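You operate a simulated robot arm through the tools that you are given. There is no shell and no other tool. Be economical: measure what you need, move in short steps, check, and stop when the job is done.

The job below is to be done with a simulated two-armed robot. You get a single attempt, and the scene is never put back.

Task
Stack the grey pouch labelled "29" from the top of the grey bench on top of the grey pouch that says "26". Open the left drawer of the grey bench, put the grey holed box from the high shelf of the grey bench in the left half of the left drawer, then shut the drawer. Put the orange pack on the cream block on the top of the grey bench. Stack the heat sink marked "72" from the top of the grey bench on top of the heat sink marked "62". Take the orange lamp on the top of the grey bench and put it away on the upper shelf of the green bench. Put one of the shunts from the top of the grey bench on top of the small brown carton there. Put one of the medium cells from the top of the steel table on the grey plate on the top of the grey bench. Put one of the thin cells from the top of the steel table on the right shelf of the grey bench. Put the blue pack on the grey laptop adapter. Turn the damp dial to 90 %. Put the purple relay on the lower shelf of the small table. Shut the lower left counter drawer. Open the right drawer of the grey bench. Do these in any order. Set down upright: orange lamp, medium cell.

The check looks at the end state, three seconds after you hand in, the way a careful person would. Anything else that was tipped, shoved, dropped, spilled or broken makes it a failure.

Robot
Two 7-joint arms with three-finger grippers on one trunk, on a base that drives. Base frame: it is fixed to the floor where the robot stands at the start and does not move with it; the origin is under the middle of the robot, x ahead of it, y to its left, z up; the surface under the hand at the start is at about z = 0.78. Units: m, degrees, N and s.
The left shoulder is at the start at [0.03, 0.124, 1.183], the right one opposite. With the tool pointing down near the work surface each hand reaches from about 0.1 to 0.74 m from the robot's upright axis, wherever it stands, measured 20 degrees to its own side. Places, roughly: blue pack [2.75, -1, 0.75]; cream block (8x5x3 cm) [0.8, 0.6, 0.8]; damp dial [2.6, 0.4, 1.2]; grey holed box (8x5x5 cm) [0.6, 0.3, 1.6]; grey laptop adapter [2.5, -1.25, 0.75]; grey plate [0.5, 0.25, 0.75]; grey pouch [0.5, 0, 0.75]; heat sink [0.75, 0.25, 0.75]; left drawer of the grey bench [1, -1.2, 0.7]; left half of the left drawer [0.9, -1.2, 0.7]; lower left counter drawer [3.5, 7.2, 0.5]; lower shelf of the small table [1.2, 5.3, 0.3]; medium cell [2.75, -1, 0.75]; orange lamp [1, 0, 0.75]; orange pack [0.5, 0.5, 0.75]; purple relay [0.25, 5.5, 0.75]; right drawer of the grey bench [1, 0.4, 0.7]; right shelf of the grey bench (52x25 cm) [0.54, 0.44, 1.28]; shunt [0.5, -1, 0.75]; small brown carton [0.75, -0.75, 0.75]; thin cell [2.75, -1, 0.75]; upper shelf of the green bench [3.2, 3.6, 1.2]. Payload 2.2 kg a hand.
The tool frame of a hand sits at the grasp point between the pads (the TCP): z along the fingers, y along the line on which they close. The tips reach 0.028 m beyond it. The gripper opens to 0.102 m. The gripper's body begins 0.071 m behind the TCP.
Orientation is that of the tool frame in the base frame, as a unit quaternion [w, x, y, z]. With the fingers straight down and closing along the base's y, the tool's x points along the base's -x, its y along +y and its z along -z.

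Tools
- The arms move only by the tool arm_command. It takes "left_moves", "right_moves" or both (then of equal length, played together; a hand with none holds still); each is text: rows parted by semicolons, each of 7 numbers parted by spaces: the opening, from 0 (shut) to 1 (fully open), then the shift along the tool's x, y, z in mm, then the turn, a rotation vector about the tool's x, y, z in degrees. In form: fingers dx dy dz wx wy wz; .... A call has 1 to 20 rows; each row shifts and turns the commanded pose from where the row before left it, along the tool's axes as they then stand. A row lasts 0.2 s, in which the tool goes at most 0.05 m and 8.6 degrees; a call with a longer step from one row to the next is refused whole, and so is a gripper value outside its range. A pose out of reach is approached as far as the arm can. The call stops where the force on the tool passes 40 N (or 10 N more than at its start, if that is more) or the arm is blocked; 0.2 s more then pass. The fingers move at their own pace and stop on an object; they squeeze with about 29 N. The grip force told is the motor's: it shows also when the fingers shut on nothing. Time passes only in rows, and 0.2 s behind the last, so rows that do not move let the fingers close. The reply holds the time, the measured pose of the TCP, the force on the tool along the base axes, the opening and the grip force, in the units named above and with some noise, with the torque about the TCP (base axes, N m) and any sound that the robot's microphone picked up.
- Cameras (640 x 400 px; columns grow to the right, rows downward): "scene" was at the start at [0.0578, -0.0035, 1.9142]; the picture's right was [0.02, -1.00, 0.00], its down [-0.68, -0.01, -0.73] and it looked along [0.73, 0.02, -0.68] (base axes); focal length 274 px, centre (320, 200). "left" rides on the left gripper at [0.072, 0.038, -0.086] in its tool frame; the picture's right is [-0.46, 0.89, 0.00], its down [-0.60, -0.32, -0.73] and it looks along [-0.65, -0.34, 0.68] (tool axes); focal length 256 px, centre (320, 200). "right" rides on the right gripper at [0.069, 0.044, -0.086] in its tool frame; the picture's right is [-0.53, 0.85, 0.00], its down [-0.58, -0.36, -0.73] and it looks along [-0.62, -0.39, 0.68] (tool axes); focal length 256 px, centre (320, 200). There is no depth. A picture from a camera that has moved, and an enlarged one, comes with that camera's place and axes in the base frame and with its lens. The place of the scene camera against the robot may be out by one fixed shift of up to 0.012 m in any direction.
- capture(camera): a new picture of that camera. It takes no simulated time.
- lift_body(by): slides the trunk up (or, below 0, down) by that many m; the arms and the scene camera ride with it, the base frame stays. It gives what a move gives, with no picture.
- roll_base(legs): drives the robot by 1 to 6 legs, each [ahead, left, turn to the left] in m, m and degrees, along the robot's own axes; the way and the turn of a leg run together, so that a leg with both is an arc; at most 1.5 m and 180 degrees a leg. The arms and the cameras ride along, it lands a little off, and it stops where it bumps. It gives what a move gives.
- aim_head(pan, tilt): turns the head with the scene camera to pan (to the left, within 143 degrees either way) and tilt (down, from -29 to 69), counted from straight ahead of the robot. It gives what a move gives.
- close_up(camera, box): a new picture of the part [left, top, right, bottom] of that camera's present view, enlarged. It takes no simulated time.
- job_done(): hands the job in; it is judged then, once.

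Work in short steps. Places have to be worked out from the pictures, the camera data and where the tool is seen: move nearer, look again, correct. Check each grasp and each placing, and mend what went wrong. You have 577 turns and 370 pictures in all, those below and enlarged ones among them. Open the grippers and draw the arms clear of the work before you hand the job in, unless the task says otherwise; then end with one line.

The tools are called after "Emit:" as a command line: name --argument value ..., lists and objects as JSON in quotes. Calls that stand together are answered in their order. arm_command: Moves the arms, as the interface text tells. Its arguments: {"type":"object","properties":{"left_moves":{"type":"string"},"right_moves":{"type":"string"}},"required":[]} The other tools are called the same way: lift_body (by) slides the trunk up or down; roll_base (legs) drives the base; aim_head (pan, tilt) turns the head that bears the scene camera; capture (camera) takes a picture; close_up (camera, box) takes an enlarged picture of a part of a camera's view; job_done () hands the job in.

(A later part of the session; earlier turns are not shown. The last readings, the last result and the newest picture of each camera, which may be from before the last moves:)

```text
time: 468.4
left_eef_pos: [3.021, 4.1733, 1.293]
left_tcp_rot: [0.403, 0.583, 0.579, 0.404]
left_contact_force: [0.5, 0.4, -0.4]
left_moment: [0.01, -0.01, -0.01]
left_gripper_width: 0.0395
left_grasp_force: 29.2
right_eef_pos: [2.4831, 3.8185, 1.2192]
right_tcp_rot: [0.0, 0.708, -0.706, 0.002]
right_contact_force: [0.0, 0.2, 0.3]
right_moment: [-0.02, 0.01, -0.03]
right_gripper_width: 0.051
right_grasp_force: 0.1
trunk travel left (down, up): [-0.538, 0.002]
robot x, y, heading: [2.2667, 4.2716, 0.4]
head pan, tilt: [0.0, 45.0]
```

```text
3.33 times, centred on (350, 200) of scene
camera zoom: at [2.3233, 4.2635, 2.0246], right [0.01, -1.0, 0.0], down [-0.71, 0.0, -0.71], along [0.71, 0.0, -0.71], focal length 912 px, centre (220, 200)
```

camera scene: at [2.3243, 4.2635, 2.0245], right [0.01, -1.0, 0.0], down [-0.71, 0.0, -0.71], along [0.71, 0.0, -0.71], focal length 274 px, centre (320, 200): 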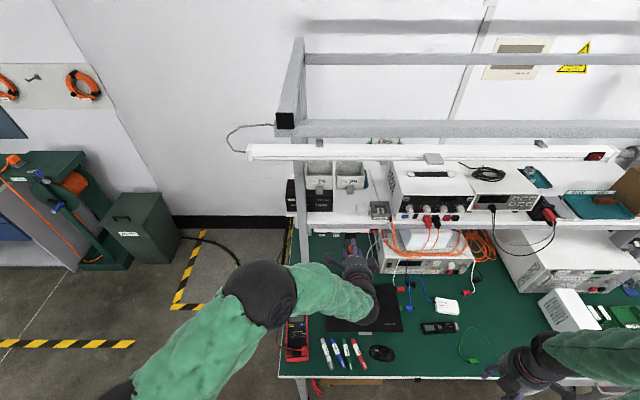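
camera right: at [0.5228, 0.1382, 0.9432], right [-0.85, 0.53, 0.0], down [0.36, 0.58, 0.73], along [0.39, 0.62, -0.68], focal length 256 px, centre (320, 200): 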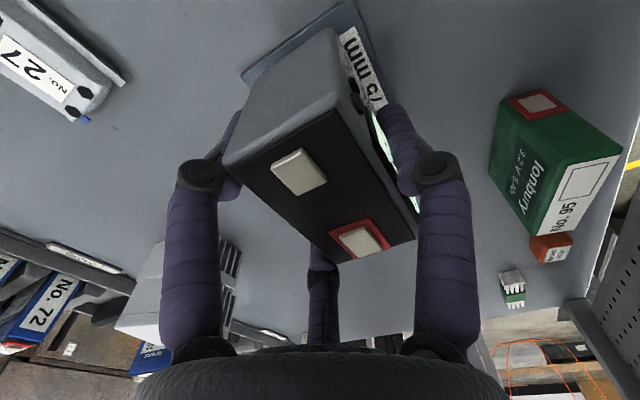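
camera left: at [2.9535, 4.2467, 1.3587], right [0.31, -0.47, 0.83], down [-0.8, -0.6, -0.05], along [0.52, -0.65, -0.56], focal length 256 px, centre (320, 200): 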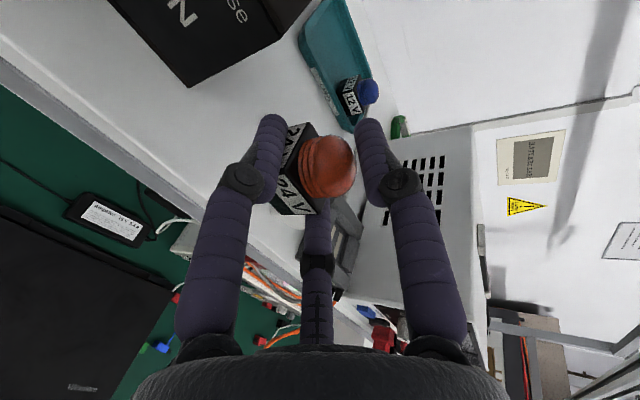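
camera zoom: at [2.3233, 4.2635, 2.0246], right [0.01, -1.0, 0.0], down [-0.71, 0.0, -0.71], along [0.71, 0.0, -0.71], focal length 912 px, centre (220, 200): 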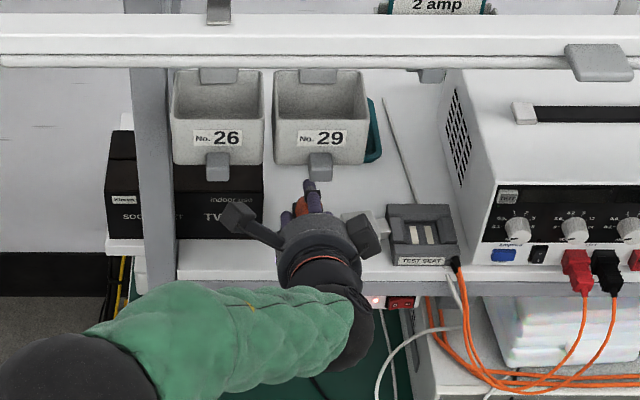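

Emit:
lift_body --by -0.018

Emit:
lift_body --by -0.005

Emit:
capture --camera "left"

```text
time: 469.1
left_eef_pos: [3.0217, 4.1736, 1.274]
left_tcp_rot: [0.402, 0.583, 0.578, 0.405]
left_contact_force: [0.6, -0.1, -0.1]
left_moment: [0.03, 0.02, -0.01]
left_gripper_width: 0.0395
left_grasp_force: 28.6
right_eef_pos: [2.4839, 3.8193, 1.2015]
right_tcp_rot: [0.001, 0.708, -0.706, 0.001]
right_contact_force: [-0.3, -0.2, 0.7]
right_moment: [0.01, -0.02, -0.01]
right_gripper_width: 0.051
right_grasp_force: 0.1
trunk travel left (down, up): [-0.52, 0.02]
robot x, y, heading: [2.2717, 4.2675, 0.5]
head pan, tilt: [0.0, 45.0]
```

```text
time: 469.6
left_eef_pos: [3.0219, 4.174, 1.2684]
left_tcp_rot: [0.403, 0.583, 0.578, 0.404]
left_contact_force: [0.0, 0.6, -0.7]
left_moment: [0.01, 0.02, -0.03]
left_gripper_width: 0.0393
left_grasp_force: 29.0
right_eef_pos: [2.4834, 3.8185, 1.1961]
right_tcp_rot: [0.002, 0.708, -0.707, 0.001]
right_contact_force: [-0.8, 0.2, -0.6]
right_moment: [0.0, 0.01, 0.01]
right_gripper_width: 0.0511
right_grasp_force: 0.1
trunk travel left (down, up): [-0.515, 0.025]
robot x, y, heading: [2.2675, 4.2723, 0.1]
head pan, tilt: [0.0, 45.0]
```

```text
152 pictures are left
camera left: at [2.9541, 4.2466, 1.3351], right [0.31, -0.47, 0.83], down [-0.8, -0.6, -0.04], along [0.52, -0.65, -0.56], focal length 256 px, centre (320, 200)
```

left: 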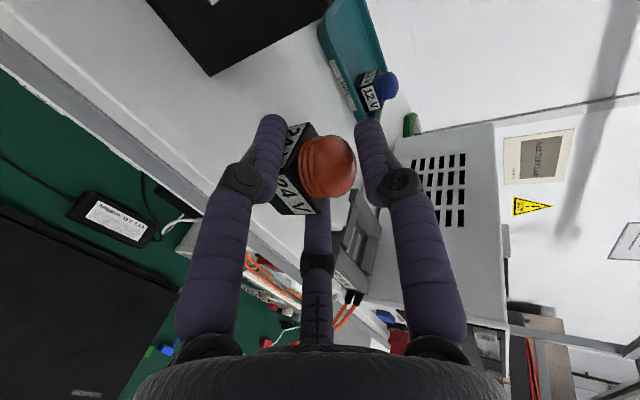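

Emit:
lift_body --by -0.006

Emit:
lift_body --by -0.006

```text
time: 470.2
left_eef_pos: [3.0207, 4.1741, 1.2628]
left_tcp_rot: [0.402, 0.584, 0.578, 0.404]
left_contact_force: [-0.7, 0.2, -0.8]
left_moment: [0.0, 0.01, 0.0]
left_gripper_width: 0.0393
left_grasp_force: 29.0
right_eef_pos: [2.4844, 3.8191, 1.1901]
right_tcp_rot: [0.001, 0.708, -0.707, 0.001]
right_contact_force: [0.7, -0.5, -0.4]
right_moment: [-0.02, 0.01, -0.02]
right_gripper_width: 0.0511
right_grasp_force: 0.0
trunk travel left (down, up): [-0.509, 0.031]
robot x, y, heading: [2.2708, 4.2713, 0.3]
head pan, tilt: [0.0, 45.0]
```

```text
time: 470.7
left_eef_pos: [3.0212, 4.173, 1.2567]
left_tcp_rot: [0.402, 0.583, 0.579, 0.404]
left_contact_force: [-0.6, 0.4, -0.5]
left_moment: [-0.01, 0.03, 0.01]
left_gripper_width: 0.0393
left_grasp_force: 29.1
right_eef_pos: [2.4834, 3.8175, 1.1843]
right_tcp_rot: [0.001, 0.708, -0.706, 0.001]
right_contact_force: [-0.6, 0.0, 0.9]
right_moment: [-0.02, -0.01, 0.03]
right_gripper_width: 0.0511
right_grasp_force: 0.0
trunk travel left (down, up): [-0.503, 0.037]
robot x, y, heading: [2.2659, 4.2702, 0.4]
head pan, tilt: [0.0, 45.0]
```

Emit:
lift_body --by -0.006

Emit:
lift_body --by -0.006

Emit:
capture --camera "left"

```text
time: 471.3
left_eef_pos: [3.0215, 4.175, 1.2515]
left_tcp_rot: [0.403, 0.584, 0.578, 0.404]
left_contact_force: [0.0, 0.7, -1.1]
left_moment: [0.01, 0.0, -0.01]
left_gripper_width: 0.0392
left_grasp_force: 28.9
right_eef_pos: [2.4838, 3.8187, 1.1783]
right_tcp_rot: [0.002, 0.707, -0.707, 0.001]
right_contact_force: [-0.2, 0.4, -0.6]
right_moment: [0.01, -0.01, 0.0]
right_gripper_width: 0.051
right_grasp_force: 0.0
trunk travel left (down, up): [-0.497, 0.043]
robot x, y, heading: [2.2676, 4.2643, 0.4]
head pan, tilt: [0.0, 45.0]
```

```text
time: 471.8
left_eef_pos: [3.022, 4.1738, 1.2442]
left_tcp_rot: [0.402, 0.583, 0.579, 0.404]
left_contact_force: [0.3, -0.2, -1.1]
left_moment: [0.01, -0.01, -0.03]
left_gripper_width: 0.0395
left_grasp_force: 28.8
right_eef_pos: [2.4842, 3.8187, 1.1718]
right_tcp_rot: [0.002, 0.708, -0.707, 0.001]
right_contact_force: [0.2, -0.2, 1.3]
right_moment: [0.03, -0.03, -0.01]
right_gripper_width: 0.0511
right_grasp_force: 0.1
trunk travel left (down, up): [-0.491, 0.049]
robot x, y, heading: [2.267, 4.2696, 0.1]
head pan, tilt: [0.0, 45.0]
```

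```text
151 pictures are left
camera left: at [2.954, 4.2467, 1.3111], right [0.31, -0.47, 0.83], down [-0.8, -0.6, -0.04], along [0.52, -0.65, -0.56], focal length 256 px, centre (320, 200)
```

left: 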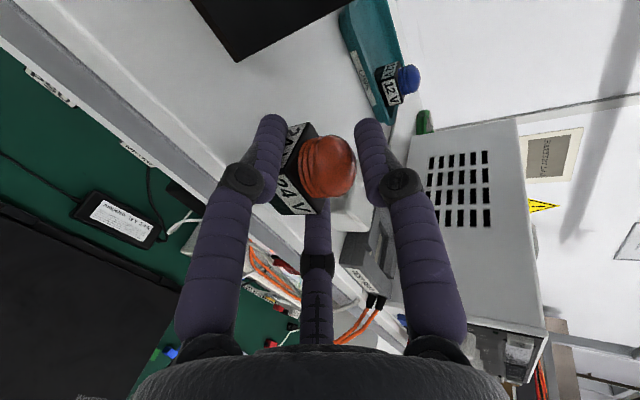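

Emit:
lift_body --by -0.004

Emit:
lift_body --by -0.004

Emit:
lift_body --by -0.003

```text
time: 472.3
left_eef_pos: [3.0224, 4.174, 1.2409]
left_tcp_rot: [0.403, 0.583, 0.579, 0.403]
left_contact_force: [0.6, 0.0, -0.3]
left_moment: [0.04, 0.02, -0.02]
left_gripper_width: 0.0392
left_grasp_force: 29.0
right_eef_pos: [2.4839, 3.8185, 1.1679]
right_tcp_rot: [0.001, 0.707, -0.707, 0.001]
right_contact_force: [0.2, 0.6, -0.1]
right_moment: [0.0, 0.0, 0.03]
right_gripper_width: 0.0509
right_grasp_force: 0.0
trunk travel left (down, up): [-0.487, 0.053]
robot x, y, heading: [2.266, 4.2678, 0.4]
head pan, tilt: [0.0, 45.0]
```

```text
time: 472.9
left_eef_pos: [3.0208, 4.1741, 1.2368]
left_tcp_rot: [0.402, 0.584, 0.579, 0.403]
left_contact_force: [0.0, -0.4, -0.3]
left_moment: [-0.02, 0.03, -0.03]
left_gripper_width: 0.0394
left_grasp_force: 29.3
right_eef_pos: [2.485, 3.8186, 1.1645]
right_tcp_rot: [0.001, 0.708, -0.707, 0.002]
right_contact_force: [-0.6, -0.5, -0.5]
right_moment: [0.01, 0.0, 0.02]
right_gripper_width: 0.051
right_grasp_force: 0.1
trunk travel left (down, up): [-0.483, 0.057]
robot x, y, heading: [2.2682, 4.2664, 0.0]
head pan, tilt: [0.0, 45.0]
```

```text
time: 473.4
left_eef_pos: [3.0217, 4.174, 1.2332]
left_tcp_rot: [0.403, 0.584, 0.578, 0.404]
left_contact_force: [1.1, -0.8, 1.4]
left_moment: [-0.02, -0.03, -0.02]
left_gripper_width: 0.0394
left_grasp_force: 29.1
right_eef_pos: [2.484, 3.8194, 1.1625]
right_tcp_rot: [0.001, 0.708, -0.706, 0.002]
right_contact_force: [-0.6, 0.3, -0.8]
right_moment: [-0.01, -0.05, -0.02]
right_gripper_width: 0.051
right_grasp_force: 0.0
trunk travel left (down, up): [-0.48, 0.06]
robot x, y, heading: [2.2671, 4.2676, 0.3]
head pan, tilt: [0.0, 45.0]
```

Contact at TCP 1.233, but the lamp would be right at the shelf's edge; lift 8 mm, advance 30 mm and lower again.

Emit:
lift_body --by 0.01

Emit:
arm_command --left_moves "0 0 5.1 14.1 0 0 0;0 0 5.1 14.1 0 0 0;0 0 0 0 0 0 0"

Emit:
capture --camera "left"

```text
time: 474.0
left_eef_pos: [3.0208, 4.1739, 1.2439]
left_tcp_rot: [0.402, 0.584, 0.578, 0.404]
left_contact_force: [-0.8, -0.3, -0.1]
left_moment: [0.02, -0.01, 0.05]
left_gripper_width: 0.0395
left_grasp_force: 28.8
right_eef_pos: [2.4837, 3.8185, 1.1705]
right_tcp_rot: [0.002, 0.708, -0.706, 0.002]
right_contact_force: [-0.2, 0.2, -0.4]
right_moment: [0.0, 0.03, -0.05]
right_gripper_width: 0.0512
right_grasp_force: 0.2
trunk travel left (down, up): [-0.49, 0.05]
robot x, y, heading: [2.2679, 4.2698, 0.2]
head pan, tilt: [0.0, 45.0]
```

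```text
time: 474.8
left_eef_pos: [3.0513, 4.1737, 1.2432]
left_tcp_rot: [0.403, 0.584, 0.578, 0.403]
left_contact_force: [-1.0, -0.4, -0.5]
left_moment: [0.01, 0.02, -0.02]
left_gripper_width: 0.0392
left_grasp_force: 29.4
right_eef_pos: [2.4839, 3.8199, 1.1712]
right_tcp_rot: [0.001, 0.707, -0.707, 0.001]
right_contact_force: [-0.2, 0.4, 0.3]
right_moment: [0.02, 0.01, 0.01]
right_gripper_width: 0.051
right_grasp_force: 0.1
trunk travel left (down, up): [-0.49, 0.05]
robot x, y, heading: [2.2719, 4.2671, 0.4]
head pan, tilt: [0.0, 45.0]
```

```text
150 pictures are left
camera left: at [2.9834, 4.2464, 1.31], right [0.31, -0.47, 0.83], down [-0.8, -0.6, -0.04], along [0.52, -0.65, -0.56], focal length 256 px, centre (320, 200)
```

left: 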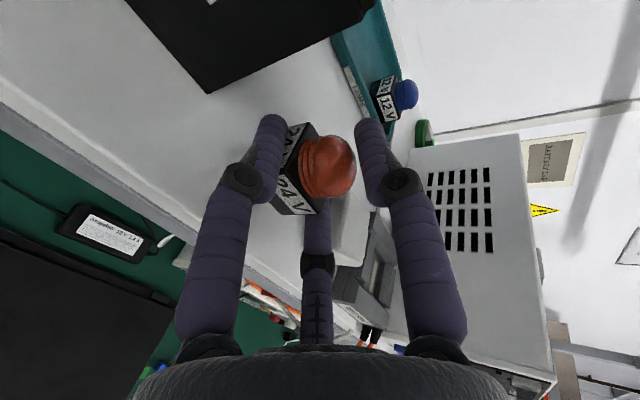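

Emit:
lift_body --by -0.008

Emit:
lift_body --by -0.003

```text
time: 475.3
left_eef_pos: [3.0514, 4.1732, 1.2356]
left_tcp_rot: [0.402, 0.583, 0.579, 0.404]
left_contact_force: [-0.1, -0.2, -0.7]
left_moment: [0.01, 0.06, 0.01]
left_gripper_width: 0.0394
left_grasp_force: 29.1
right_eef_pos: [2.484, 3.8186, 1.1635]
right_tcp_rot: [0.001, 0.707, -0.707, 0.002]
right_contact_force: [0.1, 0.8, -0.1]
right_moment: [0.02, 0.01, 0.02]
right_gripper_width: 0.051
right_grasp_force: 0.0
trunk travel left (down, up): [-0.482, 0.058]
robot x, y, heading: [2.2655, 4.2685, 0.4]
head pan, tilt: [0.0, 45.0]
```

```text
time: 475.9
left_eef_pos: [3.0513, 4.1724, 1.234]
left_tcp_rot: [0.404, 0.583, 0.577, 0.405]
left_contact_force: [-0.3, -0.3, 4.2]
left_moment: [-0.1, 0.03, 0.03]
left_gripper_width: 0.0392
left_grasp_force: 29.3
right_eef_pos: [2.4844, 3.8196, 1.1608]
right_tcp_rot: [0.001, 0.708, -0.706, 0.001]
right_contact_force: [0.4, 0.7, -0.4]
right_moment: [-0.02, 0.01, 0.0]
right_gripper_width: 0.0513
right_grasp_force: 0.0
trunk travel left (down, up): [-0.479, 0.061]
robot x, y, heading: [2.2669, 4.2687, 0.1]
head pan, tilt: [0.0, 45.0]
```

Emit:
arm_command --left_moves "0.5 0 0 0 0 0 0;0.55 0 0 0 0 0 0;0.55 0 0 0 0 0 0;0.55 0 2 -15 0 0 0;0.55 0 0 -30 0 0 0;0.55 0 0 -40 0 0 0;0.55 0 0 -40 0 0 0;0.55 0 0 0 0 0 0"

Emit:
capture --camera "left"

Emit:
close_up --camera "scene" --box '[260, 140, 440, 260]'

```text
time: 477.7
left_eef_pos: [2.9319, 4.1737, 1.278]
left_tcp_rot: [0.402, 0.583, 0.579, 0.403]
left_contact_force: [-0.3, 0.1, -0.6]
left_moment: [0.06, 0.0, 0.02]
left_gripper_width: 0.0561
left_grasp_force: 0.0
right_eef_pos: [2.4852, 3.8185, 1.1608]
right_tcp_rot: [0.001, 0.708, -0.707, 0.002]
right_contact_force: [0.1, 1.0, -0.9]
right_moment: [-0.01, 0.01, 0.01]
right_gripper_width: 0.0511
right_grasp_force: 0.0
trunk travel left (down, up): [-0.479, 0.061]
robot x, y, heading: [2.2677, 4.2677, 0.1]
head pan, tilt: [0.0, 45.0]
```

```text
149 pictures are left
camera left: at [2.8657, 4.2463, 1.3442], right [0.31, -0.47, 0.83], down [-0.8, -0.6, -0.04], along [0.52, -0.65, -0.56], focal length 256 px, centre (320, 200)
```

left: 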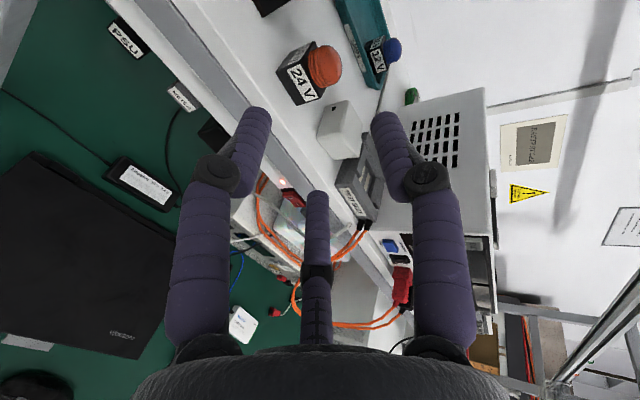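

```text
3.33 times, centred on (350, 200) of scene
camera zoom: at [2.3264, 4.2633, 1.9654], right [0.01, -1.0, 0.0], down [-0.71, 0.0, -0.71], along [0.71, 0.0, -0.71], focal length 912 px, centre (220, 200)
```

zoom: 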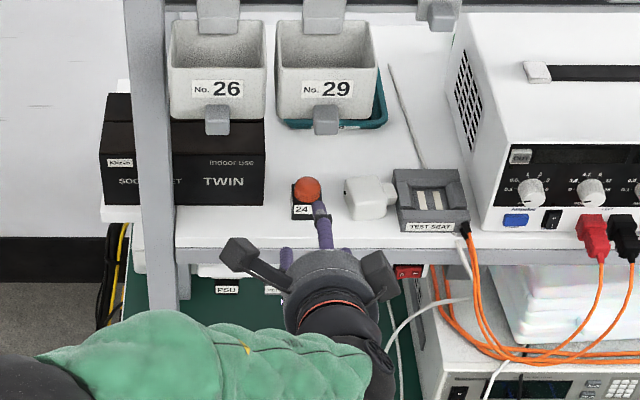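

Lamp is upright on the upper shelf. Back away, point the left hand down, and head north for the counter drawer.

Emit:
roll_base --legs '[[-0.3, 0, 0]]'

Emit:
arm_command --left_moves "0.6 0 0 0 4.18 4.18 -5.967;0.6 0 0 0 4.18 4.18 -5.967;0.6 0 0 0 4.18 4.18 -5.967;0.6 0 0 0 4.18 4.18 -5.967;0.6 0 0 0 4.18 4.18 -5.967;0.6 0 0 0 4.18 4.18 -5.967;0.6 0 0 0 4.18 4.18 -5.967;0.6 0 0 0 4.18 4.18 -5.967;0.6 0 0 0 4.18 4.18 -5.967;0.6 0 0 0 4.18 4.18 -5.967;0.6 0 0 0 4.18 4.18 -5.967;0.6 0 0 0 4.18 4.18 -5.967;0.6 0 0 0 4.18 4.18 -5.967;0.6 30 0 30 0 0 0;0.6 30 0 30 0 0 0;0.6 30 10 30 0 0 0;0.6 30 10 30 0 0 0;0.6 30 10 30 0 0 0;0.6 30 10 20 0 0 0;0.6 0 0 0 0 0 0"

Emit:
roll_base --legs '[[0, 1.4, 0]]'

Emit:
aim_head --pan 45 --tilt 30

Emit:
capture --camera "scene"

```text
time: 479.7
left_eef_pos: [2.6273, 4.1718, 1.2786]
left_tcp_rot: [0.402, 0.584, 0.578, 0.403]
left_contact_force: [-0.7, 0.0, 0.6]
left_moment: [0.0, 0.0, 0.0]
left_gripper_width: 0.056
left_grasp_force: 0.1
right_eef_pos: [2.1791, 3.8167, 1.1588]
right_tcp_rot: [0.001, 0.708, -0.706, 0.001]
right_contact_force: [1.1, -0.4, -0.4]
right_moment: [0.01, -0.05, 0.01]
right_gripper_width: 0.0509
right_grasp_force: 0.1
trunk travel left (down, up): [-0.479, 0.061]
robot x, y, heading: [1.9639, 4.2652, 0.3]
head pan, tilt: [0.0, 45.0]
```

```text
time: 483.9
left_eef_pos: [2.4465, 4.2125, 1.1074]
left_tcp_rot: [-0.004, 0.003, 1.0, 0.003]
left_contact_force: [-0.3, 0.2, -0.1]
left_moment: [0.05, -0.03, -0.01]
left_gripper_width: 0.0612
left_grasp_force: 0.1
right_eef_pos: [2.1799, 3.8173, 1.1593]
right_tcp_rot: [0.002, 0.708, -0.707, 0.002]
right_contact_force: [0.6, 0.1, -0.9]
right_moment: [-0.01, 0.01, 0.0]
right_gripper_width: 0.0511
right_grasp_force: 0.1
trunk travel left (down, up): [-0.479, 0.061]
robot x, y, heading: [1.9655, 4.2656, 0.1]
head pan, tilt: [0.0, 45.0]
```

```text
time: 491.0
left_eef_pos: [2.4335, 5.6383, 1.108]
left_tcp_rot: [-0.004, 0.0, 1.0, 0.003]
left_contact_force: [1.0, 0.3, 0.4]
left_moment: [-0.01, 0.0, 0.0]
left_gripper_width: 0.061
left_grasp_force: 0.0
right_eef_pos: [2.1725, 5.2407, 1.16]
right_tcp_rot: [0.0, 0.71, -0.704, 0.002]
right_contact_force: [-0.2, 0.0, 0.2]
right_moment: [0.02, -0.02, 0.02]
right_gripper_width: 0.0509
right_grasp_force: 0.1
trunk travel left (down, up): [-0.479, 0.061]
robot x, y, heading: [1.9511, 5.6926, 0.7]
head pan, tilt: [0.0, 45.0]
```

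```text
time: 492.1
left_eef_pos: [2.4344, 5.6373, 1.1079]
left_tcp_rot: [-0.004, -0.001, 1.0, 0.002]
left_contact_force: [0.4, -0.5, 0.0]
left_moment: [-0.04, 0.02, 0.01]
left_gripper_width: 0.0615
left_grasp_force: 0.0
right_eef_pos: [2.1697, 5.2416, 1.1609]
right_tcp_rot: [0.001, 0.711, -0.704, 0.001]
right_contact_force: [-0.1, -1.0, -0.2]
right_moment: [0.0, -0.02, -0.03]
right_gripper_width: 0.051
right_grasp_force: 0.0
trunk travel left (down, up): [-0.479, 0.061]
robot x, y, heading: [1.9526, 5.6892, 0.8]
head pan, tilt: [45.0, 30.0]
```

```text
147 pictures are left
camera scene: at [1.9905, 5.7484, 1.9881], right [0.71, -0.7, 0.0], down [-0.35, -0.36, -0.87], along [0.61, 0.62, -0.5], focal length 274 px, centre (320, 200)
```

scene: 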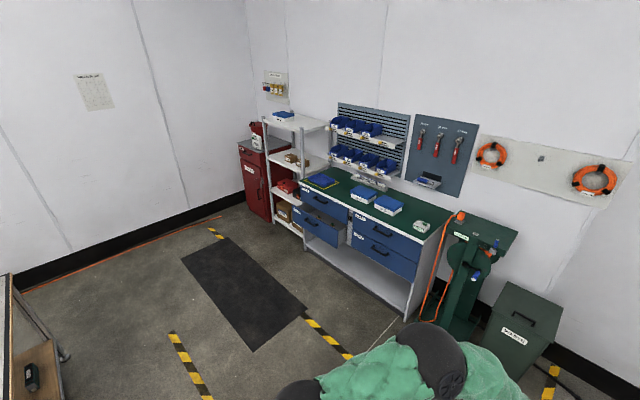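

Emit:
close_up --camera "scene" --box '[270, 165, 450, 280]'

```text
3.48 times, centred on (360, 222) of scene
camera zoom: at [1.9905, 5.7484, 1.9881], right [0.71, -0.7, 0.0], down [-0.35, -0.36, -0.87], along [0.61, 0.62, -0.5], focal length 952 px, centre (181, 122)
```

zoom: 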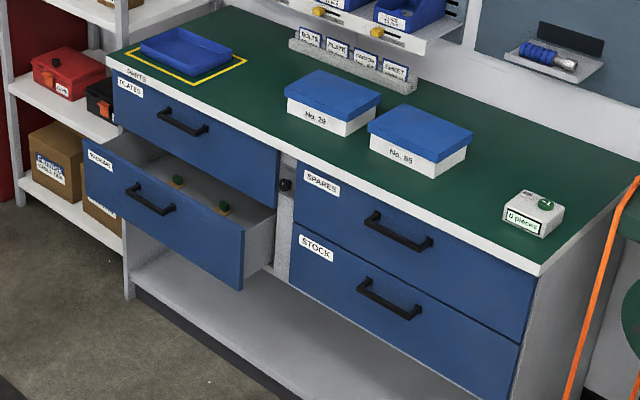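

Lower-left drawer is open; its front is about x≈3.42, y 7.0–7.57. Drive there first.

Emit:
arm_command --left_moves "0.5 25 35 0 0 0 0;0.5 25 35 0 0 0 0;0.5 25 35 0 0 0 0;0.5 25 35 0 0 0 0;0.5 25 35 0 0 0 0;0.5 25 35 0 0 0 0;0.5 25 35 0 0 0 0;0.5 0 0 0 0 0 0"

Emit:
roll_base --legs '[[0.2, 1.4, 0], [0.45, 0.06, 0]]'

Emit:
aim_head --pan 0 --tilt 45

Emit:
capture --camera "scene"

```text
time: 493.9
left_eef_pos: [2.2581, 5.8811, 1.1099]
left_tcp_rot: [-0.004, 0.0, 1.0, 0.003]
left_contact_force: [-0.1, -0.2, 0.1]
left_moment: [0.01, 0.05, 0.0]
left_gripper_width: 0.0511
left_grasp_force: 0.1
right_eef_pos: [2.1717, 5.2399, 1.1604]
right_tcp_rot: [0.001, 0.71, -0.704, 0.0]
right_contact_force: [0.3, 0.4, -0.1]
right_moment: [0.04, 0.03, -0.03]
right_gripper_width: 0.0511
right_grasp_force: 0.1
trunk travel left (down, up): [-0.479, 0.061]
robot x, y, heading: [1.9544, 5.6886, 0.6]
head pan, tilt: [45.0, 30.0]
```

```text
time: 503.2
left_eef_pos: [2.877, 7.3418, 1.1101]
left_tcp_rot: [-0.004, -0.004, 1.0, 0.003]
left_contact_force: [0.8, 0.5, 0.7]
left_moment: [-0.01, -0.02, 0.02]
left_gripper_width: 0.0508
left_grasp_force: 0.2
right_eef_pos: [2.7946, 6.7028, 1.1595]
right_tcp_rot: [0.001, 0.713, -0.701, 0.001]
right_contact_force: [-0.7, -0.6, 0.2]
right_moment: [-0.01, 0.02, -0.03]
right_gripper_width: 0.0511
right_grasp_force: 0.0
trunk travel left (down, up): [-0.479, 0.061]
robot x, y, heading: [2.5738, 7.1491, 1.0]
head pan, tilt: [45.0, 30.0]
```

```text
time: 504.4
left_eef_pos: [2.8768, 7.3416, 1.1111]
left_tcp_rot: [-0.005, -0.004, 1.0, 0.003]
left_contact_force: [0.3, -0.2, -0.2]
left_moment: [-0.02, 0.02, 0.01]
left_gripper_width: 0.051
left_grasp_force: 0.1
right_eef_pos: [2.7948, 6.7019, 1.1607]
right_tcp_rot: [0.002, 0.713, -0.701, 0.001]
right_contact_force: [0.0, 0.2, -0.2]
right_moment: [0.04, 0.01, 0.02]
right_gripper_width: 0.051
right_grasp_force: 0.0
trunk travel left (down, up): [-0.479, 0.061]
robot x, y, heading: [2.572, 7.1495, 0.9]
head pan, tilt: [0.0, 45.0]
```

```text
145 pictures are left
camera scene: at [2.6296, 7.1442, 1.9655], right [0.02, -1.0, 0.0], down [-0.71, -0.01, -0.71], along [0.71, 0.01, -0.71], focal length 274 px, centre (320, 200)
```

scene: 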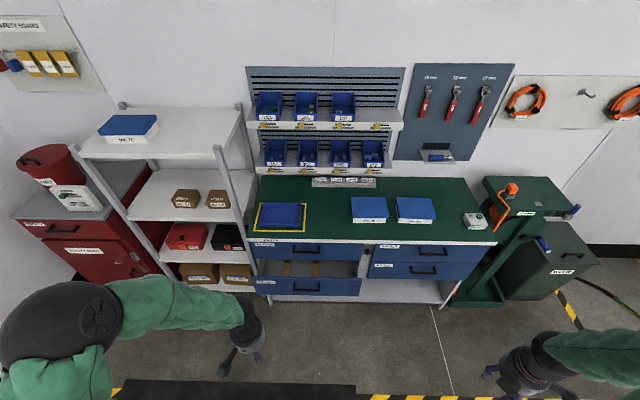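

Emit:
arm_command --left_moves "0 -40 0 0 0 0 0;0 -40 0 0 0 0 0;0 -40 0 0 0 0 0;0 -30 0 0 0 0 0;0 0 0 0 0 -8.2 0;0 0 0 0 0 -8.2 0;0 0 0 0 0 -8.2 0;0 0 0 0 0 -8.2 0;0 0 0 0 0 -8.2 0;0 0 0 0 0 -8.2 0;0 0 0 0 0 -8.2 0;0 0 0 0 0 -8.2 0;0 0 0 0 0 -8.2 0;0 0 0 0 0 -8.2 0;0 0 0 0 0 -8 0;0 0 0 0 0 0 0"

Emit:
lift_body --by -0.45

Emit:
capture --camera "left"

Emit:
capture --camera "scene"

```text
time: 507.8
left_eef_pos: [3.0327, 7.2073, 1.176]
left_tcp_rot: [0.686, -0.005, 0.727, 0.009]
left_contact_force: [-0.6, 0.1, -0.2]
left_moment: [0.01, -0.02, 0.02]
left_gripper_width: 0.0022
left_grasp_force: 29.7
left hand out of reach, approached as far as the arm can: row 10, 11, 12, 13, 14, 15
right_eef_pos: [2.7936, 6.7027, 1.1603]
right_tcp_rot: [0.001, 0.713, -0.701, 0.003]
right_contact_force: [0.7, 0.4, -0.8]
right_moment: [-0.02, -0.02, 0.0]
right_gripper_width: 0.0511
right_grasp_force: 0.1
trunk travel left (down, up): [-0.479, 0.061]
robot x, y, heading: [2.5755, 7.1465, 1.2]
head pan, tilt: [0.0, 45.0]
```

```text
refused: -0.45 is not a number from -0.4 to 0.4
```

```text
144 pictures are left
camera left: at [2.9408, 7.2436, 1.1087], right [0.01, 0.88, 0.47], down [-0.69, -0.33, 0.64], along [0.73, -0.33, 0.6], focal length 256 px, centre (320, 200)
```

left: 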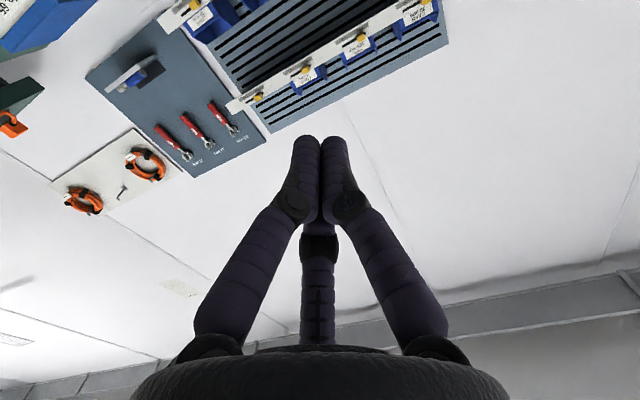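

```text
143 pictures are left
camera scene: at [2.6279, 7.1442, 1.9656], right [0.02, -1.0, 0.0], down [-0.71, -0.01, -0.71], along [0.71, 0.01, -0.71], focal length 274 px, centre (320, 200)
```

scene: 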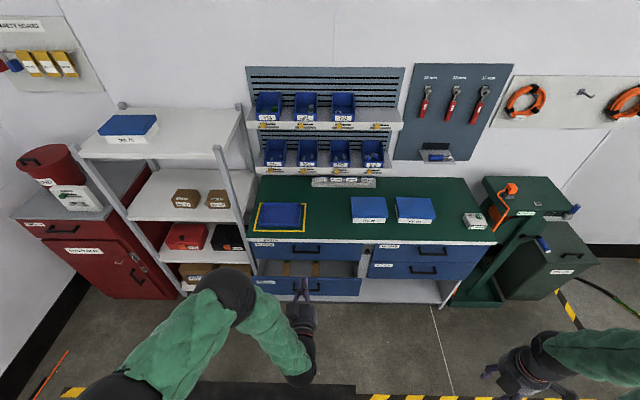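

Emit:
lift_body --by -0.4

Emit:
lift_body --by -0.06

Emit:
capture --camera "left"

Emit:
capture --camera "scene"

```text
time: 511.6
left_eef_pos: [3.032, 7.2065, 0.7744]
left_tcp_rot: [0.686, -0.005, 0.728, 0.009]
left_contact_force: [-0.4, -0.5, 0.3]
left_moment: [0.01, -0.01, -0.01]
left_gripper_width: 0.0021
left_grasp_force: 29.1
right_eef_pos: [2.7946, 6.7026, 0.7608]
right_tcp_rot: [0.001, 0.713, -0.701, 0.001]
right_contact_force: [0.1, 0.3, -0.1]
right_moment: [0.01, 0.0, 0.01]
right_gripper_width: 0.0507
right_grasp_force: 0.0
trunk travel left (down, up): [-0.079, 0.461]
robot x, y, heading: [2.5724, 7.1462, 1.1]
head pan, tilt: [0.0, 45.0]
```

```text
time: 512.6
left_eef_pos: [3.033, 7.2063, 0.7144]
left_tcp_rot: [0.686, -0.004, 0.728, 0.008]
left_contact_force: [0.6, 0.4, -0.3]
left_moment: [-0.03, 0.02, -0.03]
left_gripper_width: 0.0022
left_grasp_force: 29.1
right_eef_pos: [2.7949, 6.701, 0.699]
right_tcp_rot: [0.0, 0.712, -0.702, 0.002]
right_contact_force: [0.2, 0.4, -0.7]
right_moment: [0.01, -0.03, 0.01]
right_gripper_width: 0.0512
right_grasp_force: 0.0
trunk travel left (down, up): [-0.019, 0.521]
robot x, y, heading: [2.5729, 7.1499, 0.9]
head pan, tilt: [0.0, 45.0]
```

```text
142 pictures are left
camera left: at [2.9413, 7.2437, 0.6486], right [0.01, 0.88, 0.47], down [-0.69, -0.34, 0.64], along [0.73, -0.33, 0.6], focal length 256 px, centre (320, 200)
```

left: 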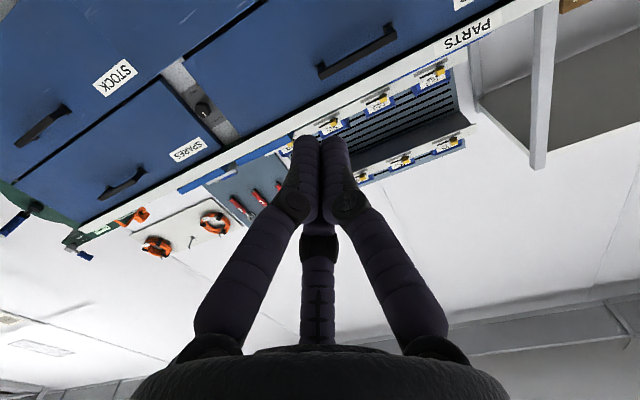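

```text
141 pictures are left
camera scene: at [2.629, 7.1441, 1.5057], right [0.02, -1.0, 0.0], down [-0.71, -0.01, -0.71], along [0.71, 0.01, -0.71], focal length 274 px, centre (320, 200)
```

scene: 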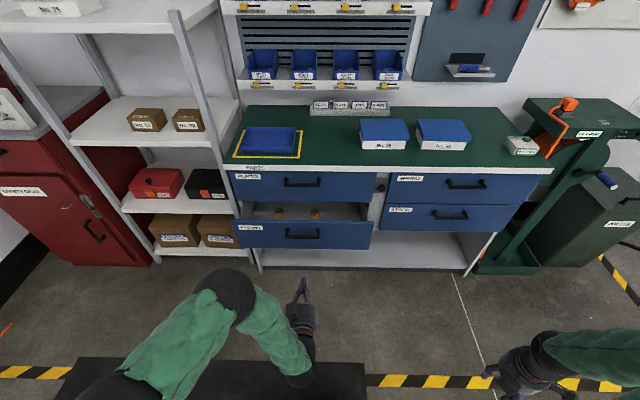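

Emit:
roll_base --legs '[[0.28, 0, -0.9]]'

Emit:
capture --camera "scene"

Emit:
capture --camera "left"

```text
time: 514.5
left_eef_pos: [3.3155, 7.2017, 0.7142]
left_tcp_rot: [0.686, 0.001, 0.728, 0.004]
left_contact_force: [-0.6, 0.2, 0.4]
left_moment: [-0.05, 0.03, -0.03]
left_gripper_width: 0.002
left_grasp_force: 28.4
right_eef_pos: [3.068, 6.7023, 0.7006]
right_tcp_rot: [0.002, 0.708, -0.707, 0.001]
right_contact_force: [-0.5, -1.0, 0.4]
right_moment: [-0.01, 0.02, 0.0]
right_gripper_width: 0.051
right_grasp_force: 0.0
trunk travel left (down, up): [-0.019, 0.521]
robot x, y, heading: [2.8546, 7.152, 0.1]
head pan, tilt: [0.0, 45.0]
```

```text
140 pictures are left
camera scene: at [2.9103, 7.1463, 1.5055], right [0.0, -1.0, 0.0], down [-0.71, 0.0, -0.71], along [0.71, 0.0, -0.71], focal length 274 px, centre (320, 200)
```

scene: 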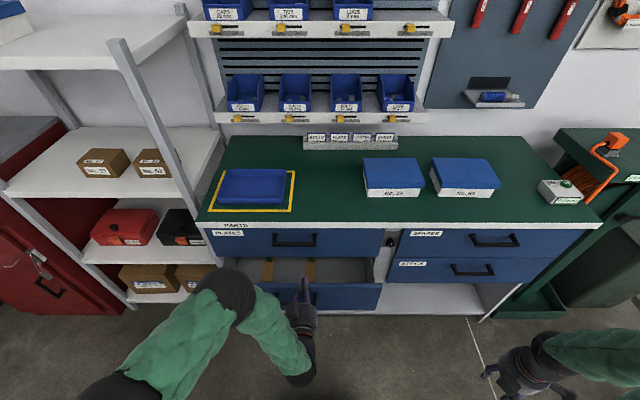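

```text
139 pictures are left
camera left: at [3.2237, 7.2408, 0.6482], right [0.02, 0.88, 0.47], down [-0.69, -0.32, 0.64], along [0.72, -0.34, 0.6], focal length 256 px, centre (320, 200)
```

left: 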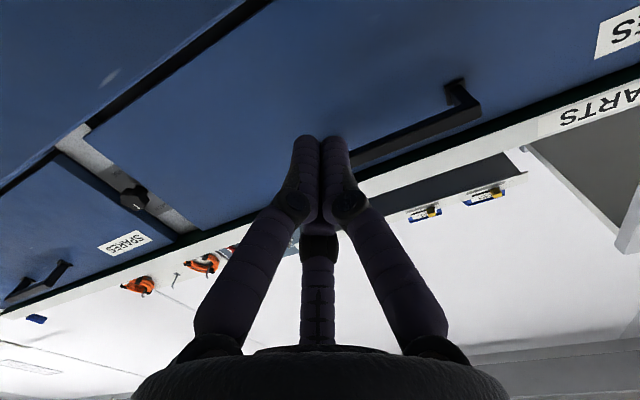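

The drawer front's top is at z≈0.657, so my hand is too high. Back off, lower and shift left of the handle.

Emit:
roll_base --legs '[[-0.12, 0, 0]]'

Emit:
arm_command --left_moves "0 35 25 0 0 0 0;0 35 30 0 0 0 0;0 35 30 0 0 0 0;0 0 20 0 0 0 0;0 0 0 0 0 0 0"

Emit:
capture --camera "left"

```text
time: 515.8
left_eef_pos: [3.1932, 7.2016, 0.7145]
left_tcp_rot: [0.686, 0.001, 0.728, 0.004]
left_contact_force: [-0.3, -0.1, 0.3]
left_moment: [0.01, -0.04, 0.01]
left_gripper_width: 0.002
left_grasp_force: 29.6
right_eef_pos: [2.9478, 6.7004, 0.7004]
right_tcp_rot: [0.001, 0.708, -0.707, 0.002]
right_contact_force: [-0.8, -0.7, 0.4]
right_moment: [0.02, -0.02, -0.01]
right_gripper_width: 0.0508
right_grasp_force: 0.0
trunk travel left (down, up): [-0.019, 0.521]
robot x, y, heading: [2.7339, 7.152, 0.1]
head pan, tilt: [0.0, 45.0]
```

```text
time: 517.0
left_eef_pos: [3.1632, 7.198, 0.6594]
left_tcp_rot: [0.688, -0.003, 0.725, 0.006]
left_contact_force: [0.2, -0.1, -0.5]
left_moment: [0.01, 0.0, 0.0]
left_gripper_width: 0.002
left_grasp_force: 29.0
left hand out of reach, approached as far as the arm can: row 1, 2, 3, 4
right_eef_pos: [2.9479, 6.7001, 0.7004]
right_tcp_rot: [0.001, 0.707, -0.707, 0.001]
right_contact_force: [-0.3, 0.0, 0.0]
right_moment: [0.01, 0.0, -0.02]
right_gripper_width: 0.0511
right_grasp_force: 0.0
trunk travel left (down, up): [-0.019, 0.521]
robot x, y, heading: [2.7356, 7.1529, -0.0]
head pan, tilt: [0.0, 45.0]
```

```text
138 pictures are left
camera left: at [3.0717, 7.2355, 0.5922], right [0.01, 0.88, 0.47], down [-0.69, -0.33, 0.64], along [0.72, -0.33, 0.61], focal length 256 px, centre (320, 200)
```

left: 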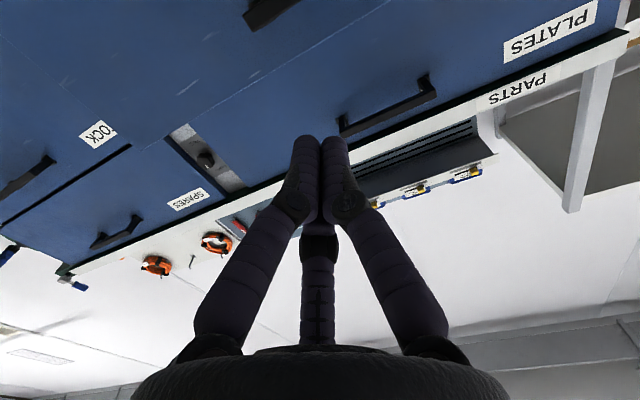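

Emit:
arm_command --left_moves "0 0 0 0 0 8 0;0 0 0 0 0 8 0;0 0 0 0 0 8 0;0 20 0 0 0 0 0;0 20 0 0 0 0 0;0 0 0 0 0 0 0"

Emit:
capture --camera "left"

```text
time: 518.4
left_eef_pos: [3.1405, 7.1993, 0.6218]
left_tcp_rot: [0.518, 0.0, 0.855, 0.004]
left_contact_force: [-0.1, 0.4, 0.7]
left_moment: [-0.01, 0.0, 0.01]
left_gripper_width: 0.0019
left_grasp_force: 28.7
right_eef_pos: [2.9483, 6.7014, 0.6989]
right_tcp_rot: [-0.001, -0.707, 0.708, -0.001]
right_contact_force: [0.3, 0.3, -0.5]
right_moment: [0.01, 0.0, -0.02]
right_gripper_width: 0.0512
right_grasp_force: 0.1
trunk travel left (down, up): [-0.019, 0.521]
robot x, y, heading: [2.7332, 7.1508, 0.3]
head pan, tilt: [0.0, 45.0]
```

```text
137 pictures are left
camera left: at [3.0308, 7.2376, 0.5989], right [0.21, 0.88, 0.42], down [-0.37, -0.32, 0.87], along [0.91, -0.34, 0.26], focal length 256 px, centre (320, 200)
```

left: 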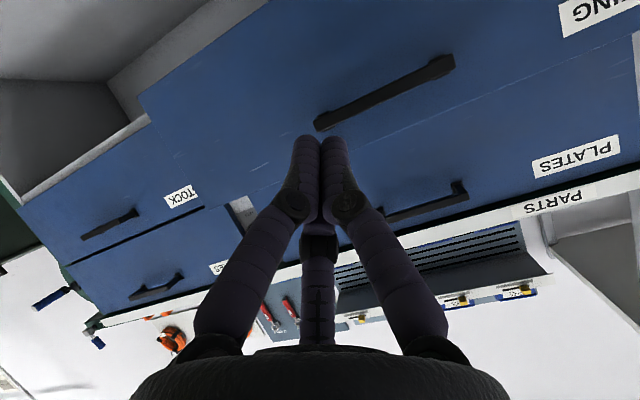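

Emit:
arm_command --left_moves "0 0 -40 0 0 0 0;0 0 -45 0 0 0 0;0 0 0 0 0 0 0"

Emit:
roll_base --legs '[[0.2, 0, 0]]'

Emit:
capture --camera "left"

Emit:
capture --camera "scene"

```text
time: 519.2
left_eef_pos: [3.1415, 7.1163, 0.6218]
left_tcp_rot: [0.519, 0.0, 0.855, 0.004]
left_contact_force: [-0.4, -0.3, 0.3]
left_moment: [0.01, 0.03, 0.0]
left_gripper_width: 0.0021
left_grasp_force: 28.9
right_eef_pos: [2.9479, 6.7009, 0.6999]
right_tcp_rot: [0.001, 0.707, -0.707, 0.001]
right_contact_force: [-0.6, -0.4, -0.3]
right_moment: [0.04, -0.03, -0.01]
right_gripper_width: 0.051
right_grasp_force: 0.1
trunk travel left (down, up): [-0.019, 0.521]
robot x, y, heading: [2.7355, 7.1492, 0.3]
head pan, tilt: [0.0, 45.0]
```

```text
time: 520.8
left_eef_pos: [3.3395, 7.1179, 0.6215]
left_tcp_rot: [0.519, 0.0, 0.855, 0.004]
left_contact_force: [0.2, -0.3, -0.3]
left_moment: [0.01, -0.03, 0.01]
left_gripper_width: 0.0022
left_grasp_force: 29.1
right_eef_pos: [3.1461, 6.7008, 0.6993]
right_tcp_rot: [0.002, 0.707, -0.707, 0.001]
right_contact_force: [0.2, -0.9, -0.4]
right_moment: [-0.02, 0.04, -0.01]
right_gripper_width: 0.051
right_grasp_force: 0.0
trunk travel left (down, up): [-0.019, 0.521]
robot x, y, heading: [2.9329, 7.1538, 0.4]
head pan, tilt: [0.0, 45.0]
```

```text
136 pictures are left
camera left: at [3.2296, 7.1551, 0.5985], right [0.21, 0.88, 0.42], down [-0.37, -0.32, 0.87], along [0.91, -0.34, 0.26], focal length 256 px, centre (320, 200)
```

left: 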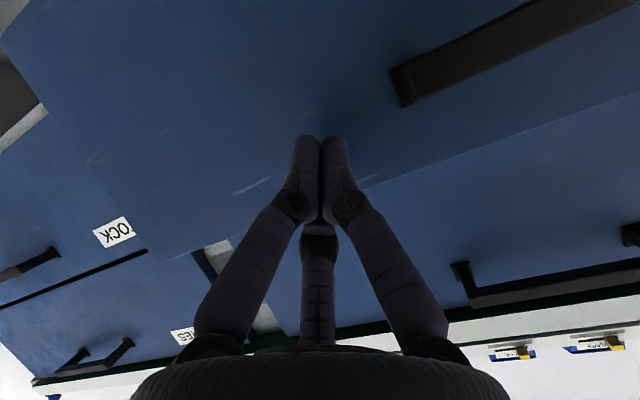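

```text
135 pictures are left
camera scene: at [2.988, 7.1464, 1.5055], right [0.0, -1.0, 0.0], down [-0.71, 0.0, -0.71], along [0.71, 0.0, -0.71], focal length 274 px, centre (320, 200)
```

scene: 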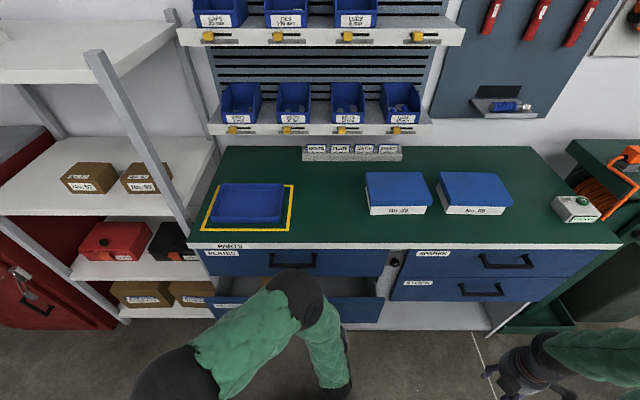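

Emit:
roll_base --legs '[[0.09, 0, 0]]'

Emit:
capture --camera "scene"

```text
time: 521.9
left_eef_pos: [3.4306, 7.1181, 0.6221]
left_tcp_rot: [0.52, -0.001, 0.854, 0.004]
left_contact_force: [0.1, -0.7, 0.3]
left_moment: [-0.02, 0.01, -0.02]
left_gripper_width: 0.0021
left_grasp_force: 28.7
right_eef_pos: [3.237, 6.7025, 0.7005]
right_tcp_rot: [0.001, 0.707, -0.707, 0.002]
right_contact_force: [0.1, 0.5, 0.4]
right_moment: [0.01, 0.04, 0.02]
right_gripper_width: 0.0508
right_grasp_force: 0.1
trunk travel left (down, up): [-0.019, 0.521]
robot x, y, heading: [3.023, 7.1531, 0.1]
head pan, tilt: [0.0, 45.0]
```

```text
134 pictures are left
camera scene: at [3.0787, 7.1468, 1.5055], right [0.0, -1.0, 0.0], down [-0.71, 0.0, -0.71], along [0.71, 0.0, -0.71], focal length 274 px, centre (320, 200)
```

scene: 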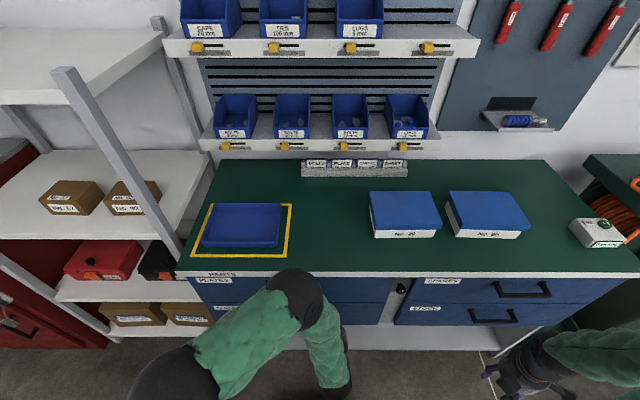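

Emit:
roll_base --legs '[[0.06, 0, 0]]'

Emit:
close_up --camera "scene" --box '[160, 240, 480, 400]'

```text
time: 522.6
left_eef_pos: [3.4313, 7.119, 0.6174]
left_tcp_rot: [0.513, 0.007, 0.859, 0.005]
left_contact_force: [-4.0, -0.6, 0.9]
left_moment: [0.06, -0.03, 0.0]
left_gripper_width: 0.0021
left_grasp_force: 29.1
right_eef_pos: [3.2438, 6.7017, 0.7008]
right_tcp_rot: [-0.001, -0.707, 0.707, -0.001]
right_contact_force: [0.6, 0.1, 0.4]
right_moment: [0.03, 0.0, 0.02]
right_gripper_width: 0.0513
right_grasp_force: 0.1
trunk travel left (down, up): [-0.019, 0.521]
robot x, y, heading: [3.0254, 7.1527, 0.2]
head pan, tilt: [0.0, 45.0]
stopped in leg 1: the force on the tool passed its limit at 77 N (the readings are from after the stop); the commanded pose is now the measured one
```

```text
2.00 times, centred on (320, 320) of scene
camera zoom: at [3.086, 7.1468, 1.5055], right [0.0, -1.0, 0.0], down [-0.71, 0.0, -0.71], along [0.71, 0.0, -0.71], focal length 547 px, centre (320, -40)
```

zoom: 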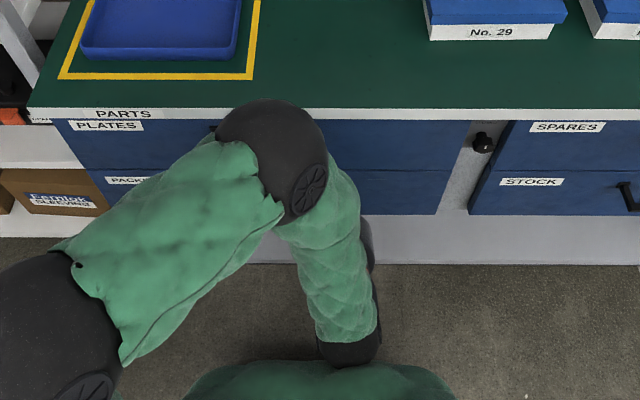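

Drawer shut. Back off, raise, and go to the tables with the relay.

Emit:
roll_base --legs '[[-0.5, 0, 0]]'

Emit:
lift_body --by 0.38

Emit:
arm_command --left_moves "0.8 0 0 0 0 8 0;0.8 0 0 0 0 8 0;0.8 0 0 0 0 8 0;0.8 0 0 0 0 8 0;0.8 0 0 0 0 8 0;0.8 0 0 0 0 8 0;0.8 0 0 0 0 8 0;0.8 0 0 0 0 6 0;0.8 30 20 0 0 0 0;0.8 30 30 0 0 0 0;0.8 30 40 0 0 0 0;0.8 0 40 0 0 0 0;0.8 0 40 0 0 0 0;0.8 0 0 0 0 0 0"

Emit:
roll_base --legs '[[-0.55, 0, 0], [0, -1.4, 0], [0, -1.4, 0]]'

```text
time: 525.6
left_eef_pos: [2.927, 7.1164, 0.618]
left_tcp_rot: [0.514, 0.009, 0.858, 0.003]
left_contact_force: [0.2, -0.3, 0.2]
left_moment: [0.01, -0.01, -0.01]
left_gripper_width: 0.0023
left_grasp_force: 29.0
right_eef_pos: [2.737, 6.7001, 0.6997]
right_tcp_rot: [0.0, -0.705, 0.709, -0.001]
right_contact_force: [-0.7, -0.1, -0.8]
right_moment: [-0.02, 0.0, 0.0]
right_gripper_width: 0.0511
right_grasp_force: 0.1
trunk travel left (down, up): [-0.019, 0.521]
robot x, y, heading: [2.5239, 7.1555, -0.2]
head pan, tilt: [0.0, 45.0]
```

```text
time: 529.3
left_eef_pos: [2.9264, 7.1169, 0.9977]
left_tcp_rot: [0.512, 0.009, 0.859, 0.003]
left_contact_force: [0.1, 0.5, 0.6]
left_moment: [0.02, 0.01, 0.0]
left_gripper_width: 0.0019
left_grasp_force: 29.3
right_eef_pos: [2.7361, 6.7007, 1.0804]
right_tcp_rot: [-0.001, -0.705, 0.709, -0.002]
right_contact_force: [0.1, 0.5, -0.8]
right_moment: [0.02, -0.01, 0.01]
right_gripper_width: 0.0511
right_grasp_force: 0.1
trunk travel left (down, up): [-0.399, 0.141]
robot x, y, heading: [2.5229, 7.15, -0.0]
head pan, tilt: [0.0, 45.0]
```

```text
time: 532.3
left_eef_pos: [2.837, 7.2864, 0.9995]
left_tcp_rot: [-0.003, 0.006, 1.0, 0.008]
left_contact_force: [0.1, -0.5, -0.1]
left_moment: [-0.02, 0.01, -0.01]
left_gripper_width: 0.0816
left_grasp_force: 0.1
right_eef_pos: [2.736, 6.6999, 1.0807]
right_tcp_rot: [-0.001, -0.705, 0.709, 0.0]
right_contact_force: [0.2, -0.3, 0.1]
right_moment: [-0.01, 0.0, -0.01]
right_gripper_width: 0.0509
right_grasp_force: 0.0
trunk travel left (down, up): [-0.399, 0.141]
robot x, y, heading: [2.5228, 7.1504, 0.3]
head pan, tilt: [0.0, 45.0]
```

```text
time: 548.6
left_eef_pos: [2.2675, 4.5063, 0.9991]
left_tcp_rot: [-0.001, 0.004, 1.0, 0.008]
left_contact_force: [0.7, 0.0, 0.1]
left_moment: [-0.03, 0.0, 0.01]
left_gripper_width: 0.0816
left_grasp_force: 0.0
right_eef_pos: [2.1677, 3.919, 1.0801]
right_tcp_rot: [-0.001, -0.707, 0.708, -0.002]
right_contact_force: [0.7, 0.3, 1.0]
right_moment: [0.01, -0.04, 0.02]
right_gripper_width: 0.051
right_grasp_force: 0.0
trunk travel left (down, up): [-0.399, 0.141]
robot x, y, heading: [1.9541, 4.3698, 0.2]
head pan, tilt: [0.0, 45.0]
```

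Emit:
roll_base --legs '[[0, 0, 90], [0, 1.3, 0]]'

Emit:
aim_head --pan 0 --tilt 35

Emit:
capture --camera "scene"

```text
time: 558.9
left_eef_pos: [0.5163, 4.6492, 0.9991]
left_tcp_rot: [0.007, 0.713, -0.701, -0.005]
left_contact_force: [-0.6, 0.1, 0.0]
left_moment: [0.0, 0.01, -0.01]
left_gripper_width: 0.0816
left_grasp_force: 0.2
right_eef_pos: [1.1058, 4.5632, 1.0804]
right_tcp_rot: [-0.001, 1.0, 0.01, 0.001]
right_contact_force: [-0.3, 0.0, 0.1]
right_moment: [0.01, 0.02, 0.01]
right_gripper_width: 0.051
right_grasp_force: 0.0
trunk travel left (down, up): [-0.399, 0.141]
robot x, y, heading: [0.6614, 4.3373, 91.3]
head pan, tilt: [0.0, 45.0]
```

```text
time: 559.7
left_eef_pos: [0.5171, 4.6486, 0.9995]
left_tcp_rot: [0.007, 0.713, -0.701, -0.004]
left_contact_force: [-0.2, 0.2, -0.1]
left_moment: [-0.02, 0.0, 0.04]
left_gripper_width: 0.0819
left_grasp_force: 0.0
right_eef_pos: [1.1065, 4.5629, 1.0797]
right_tcp_rot: [0.0, 1.0, 0.01, 0.001]
right_contact_force: [-0.6, 0.3, 0.0]
right_moment: [0.01, -0.03, -0.01]
right_gripper_width: 0.0511
right_grasp_force: 0.0
trunk travel left (down, up): [-0.399, 0.141]
robot x, y, heading: [0.6616, 4.3391, 91.6]
head pan, tilt: [0.0, 35.0]
```

```text
132 pictures are left
camera scene: at [0.6648, 4.3924, 1.9003], right [1.0, 0.02, 0.0], down [0.01, -0.57, -0.82], along [-0.02, 0.82, -0.57], focal length 274 px, centre (320, 200)
```

scene: 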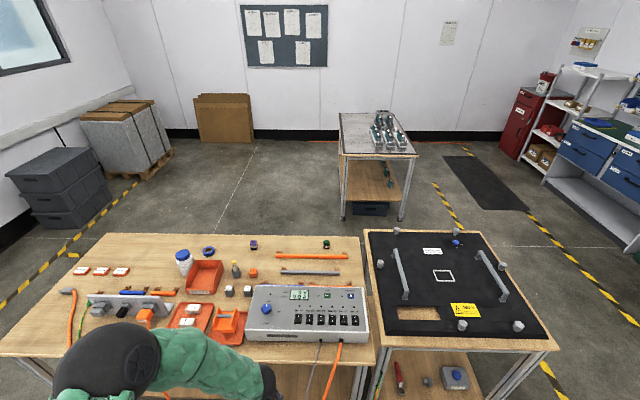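

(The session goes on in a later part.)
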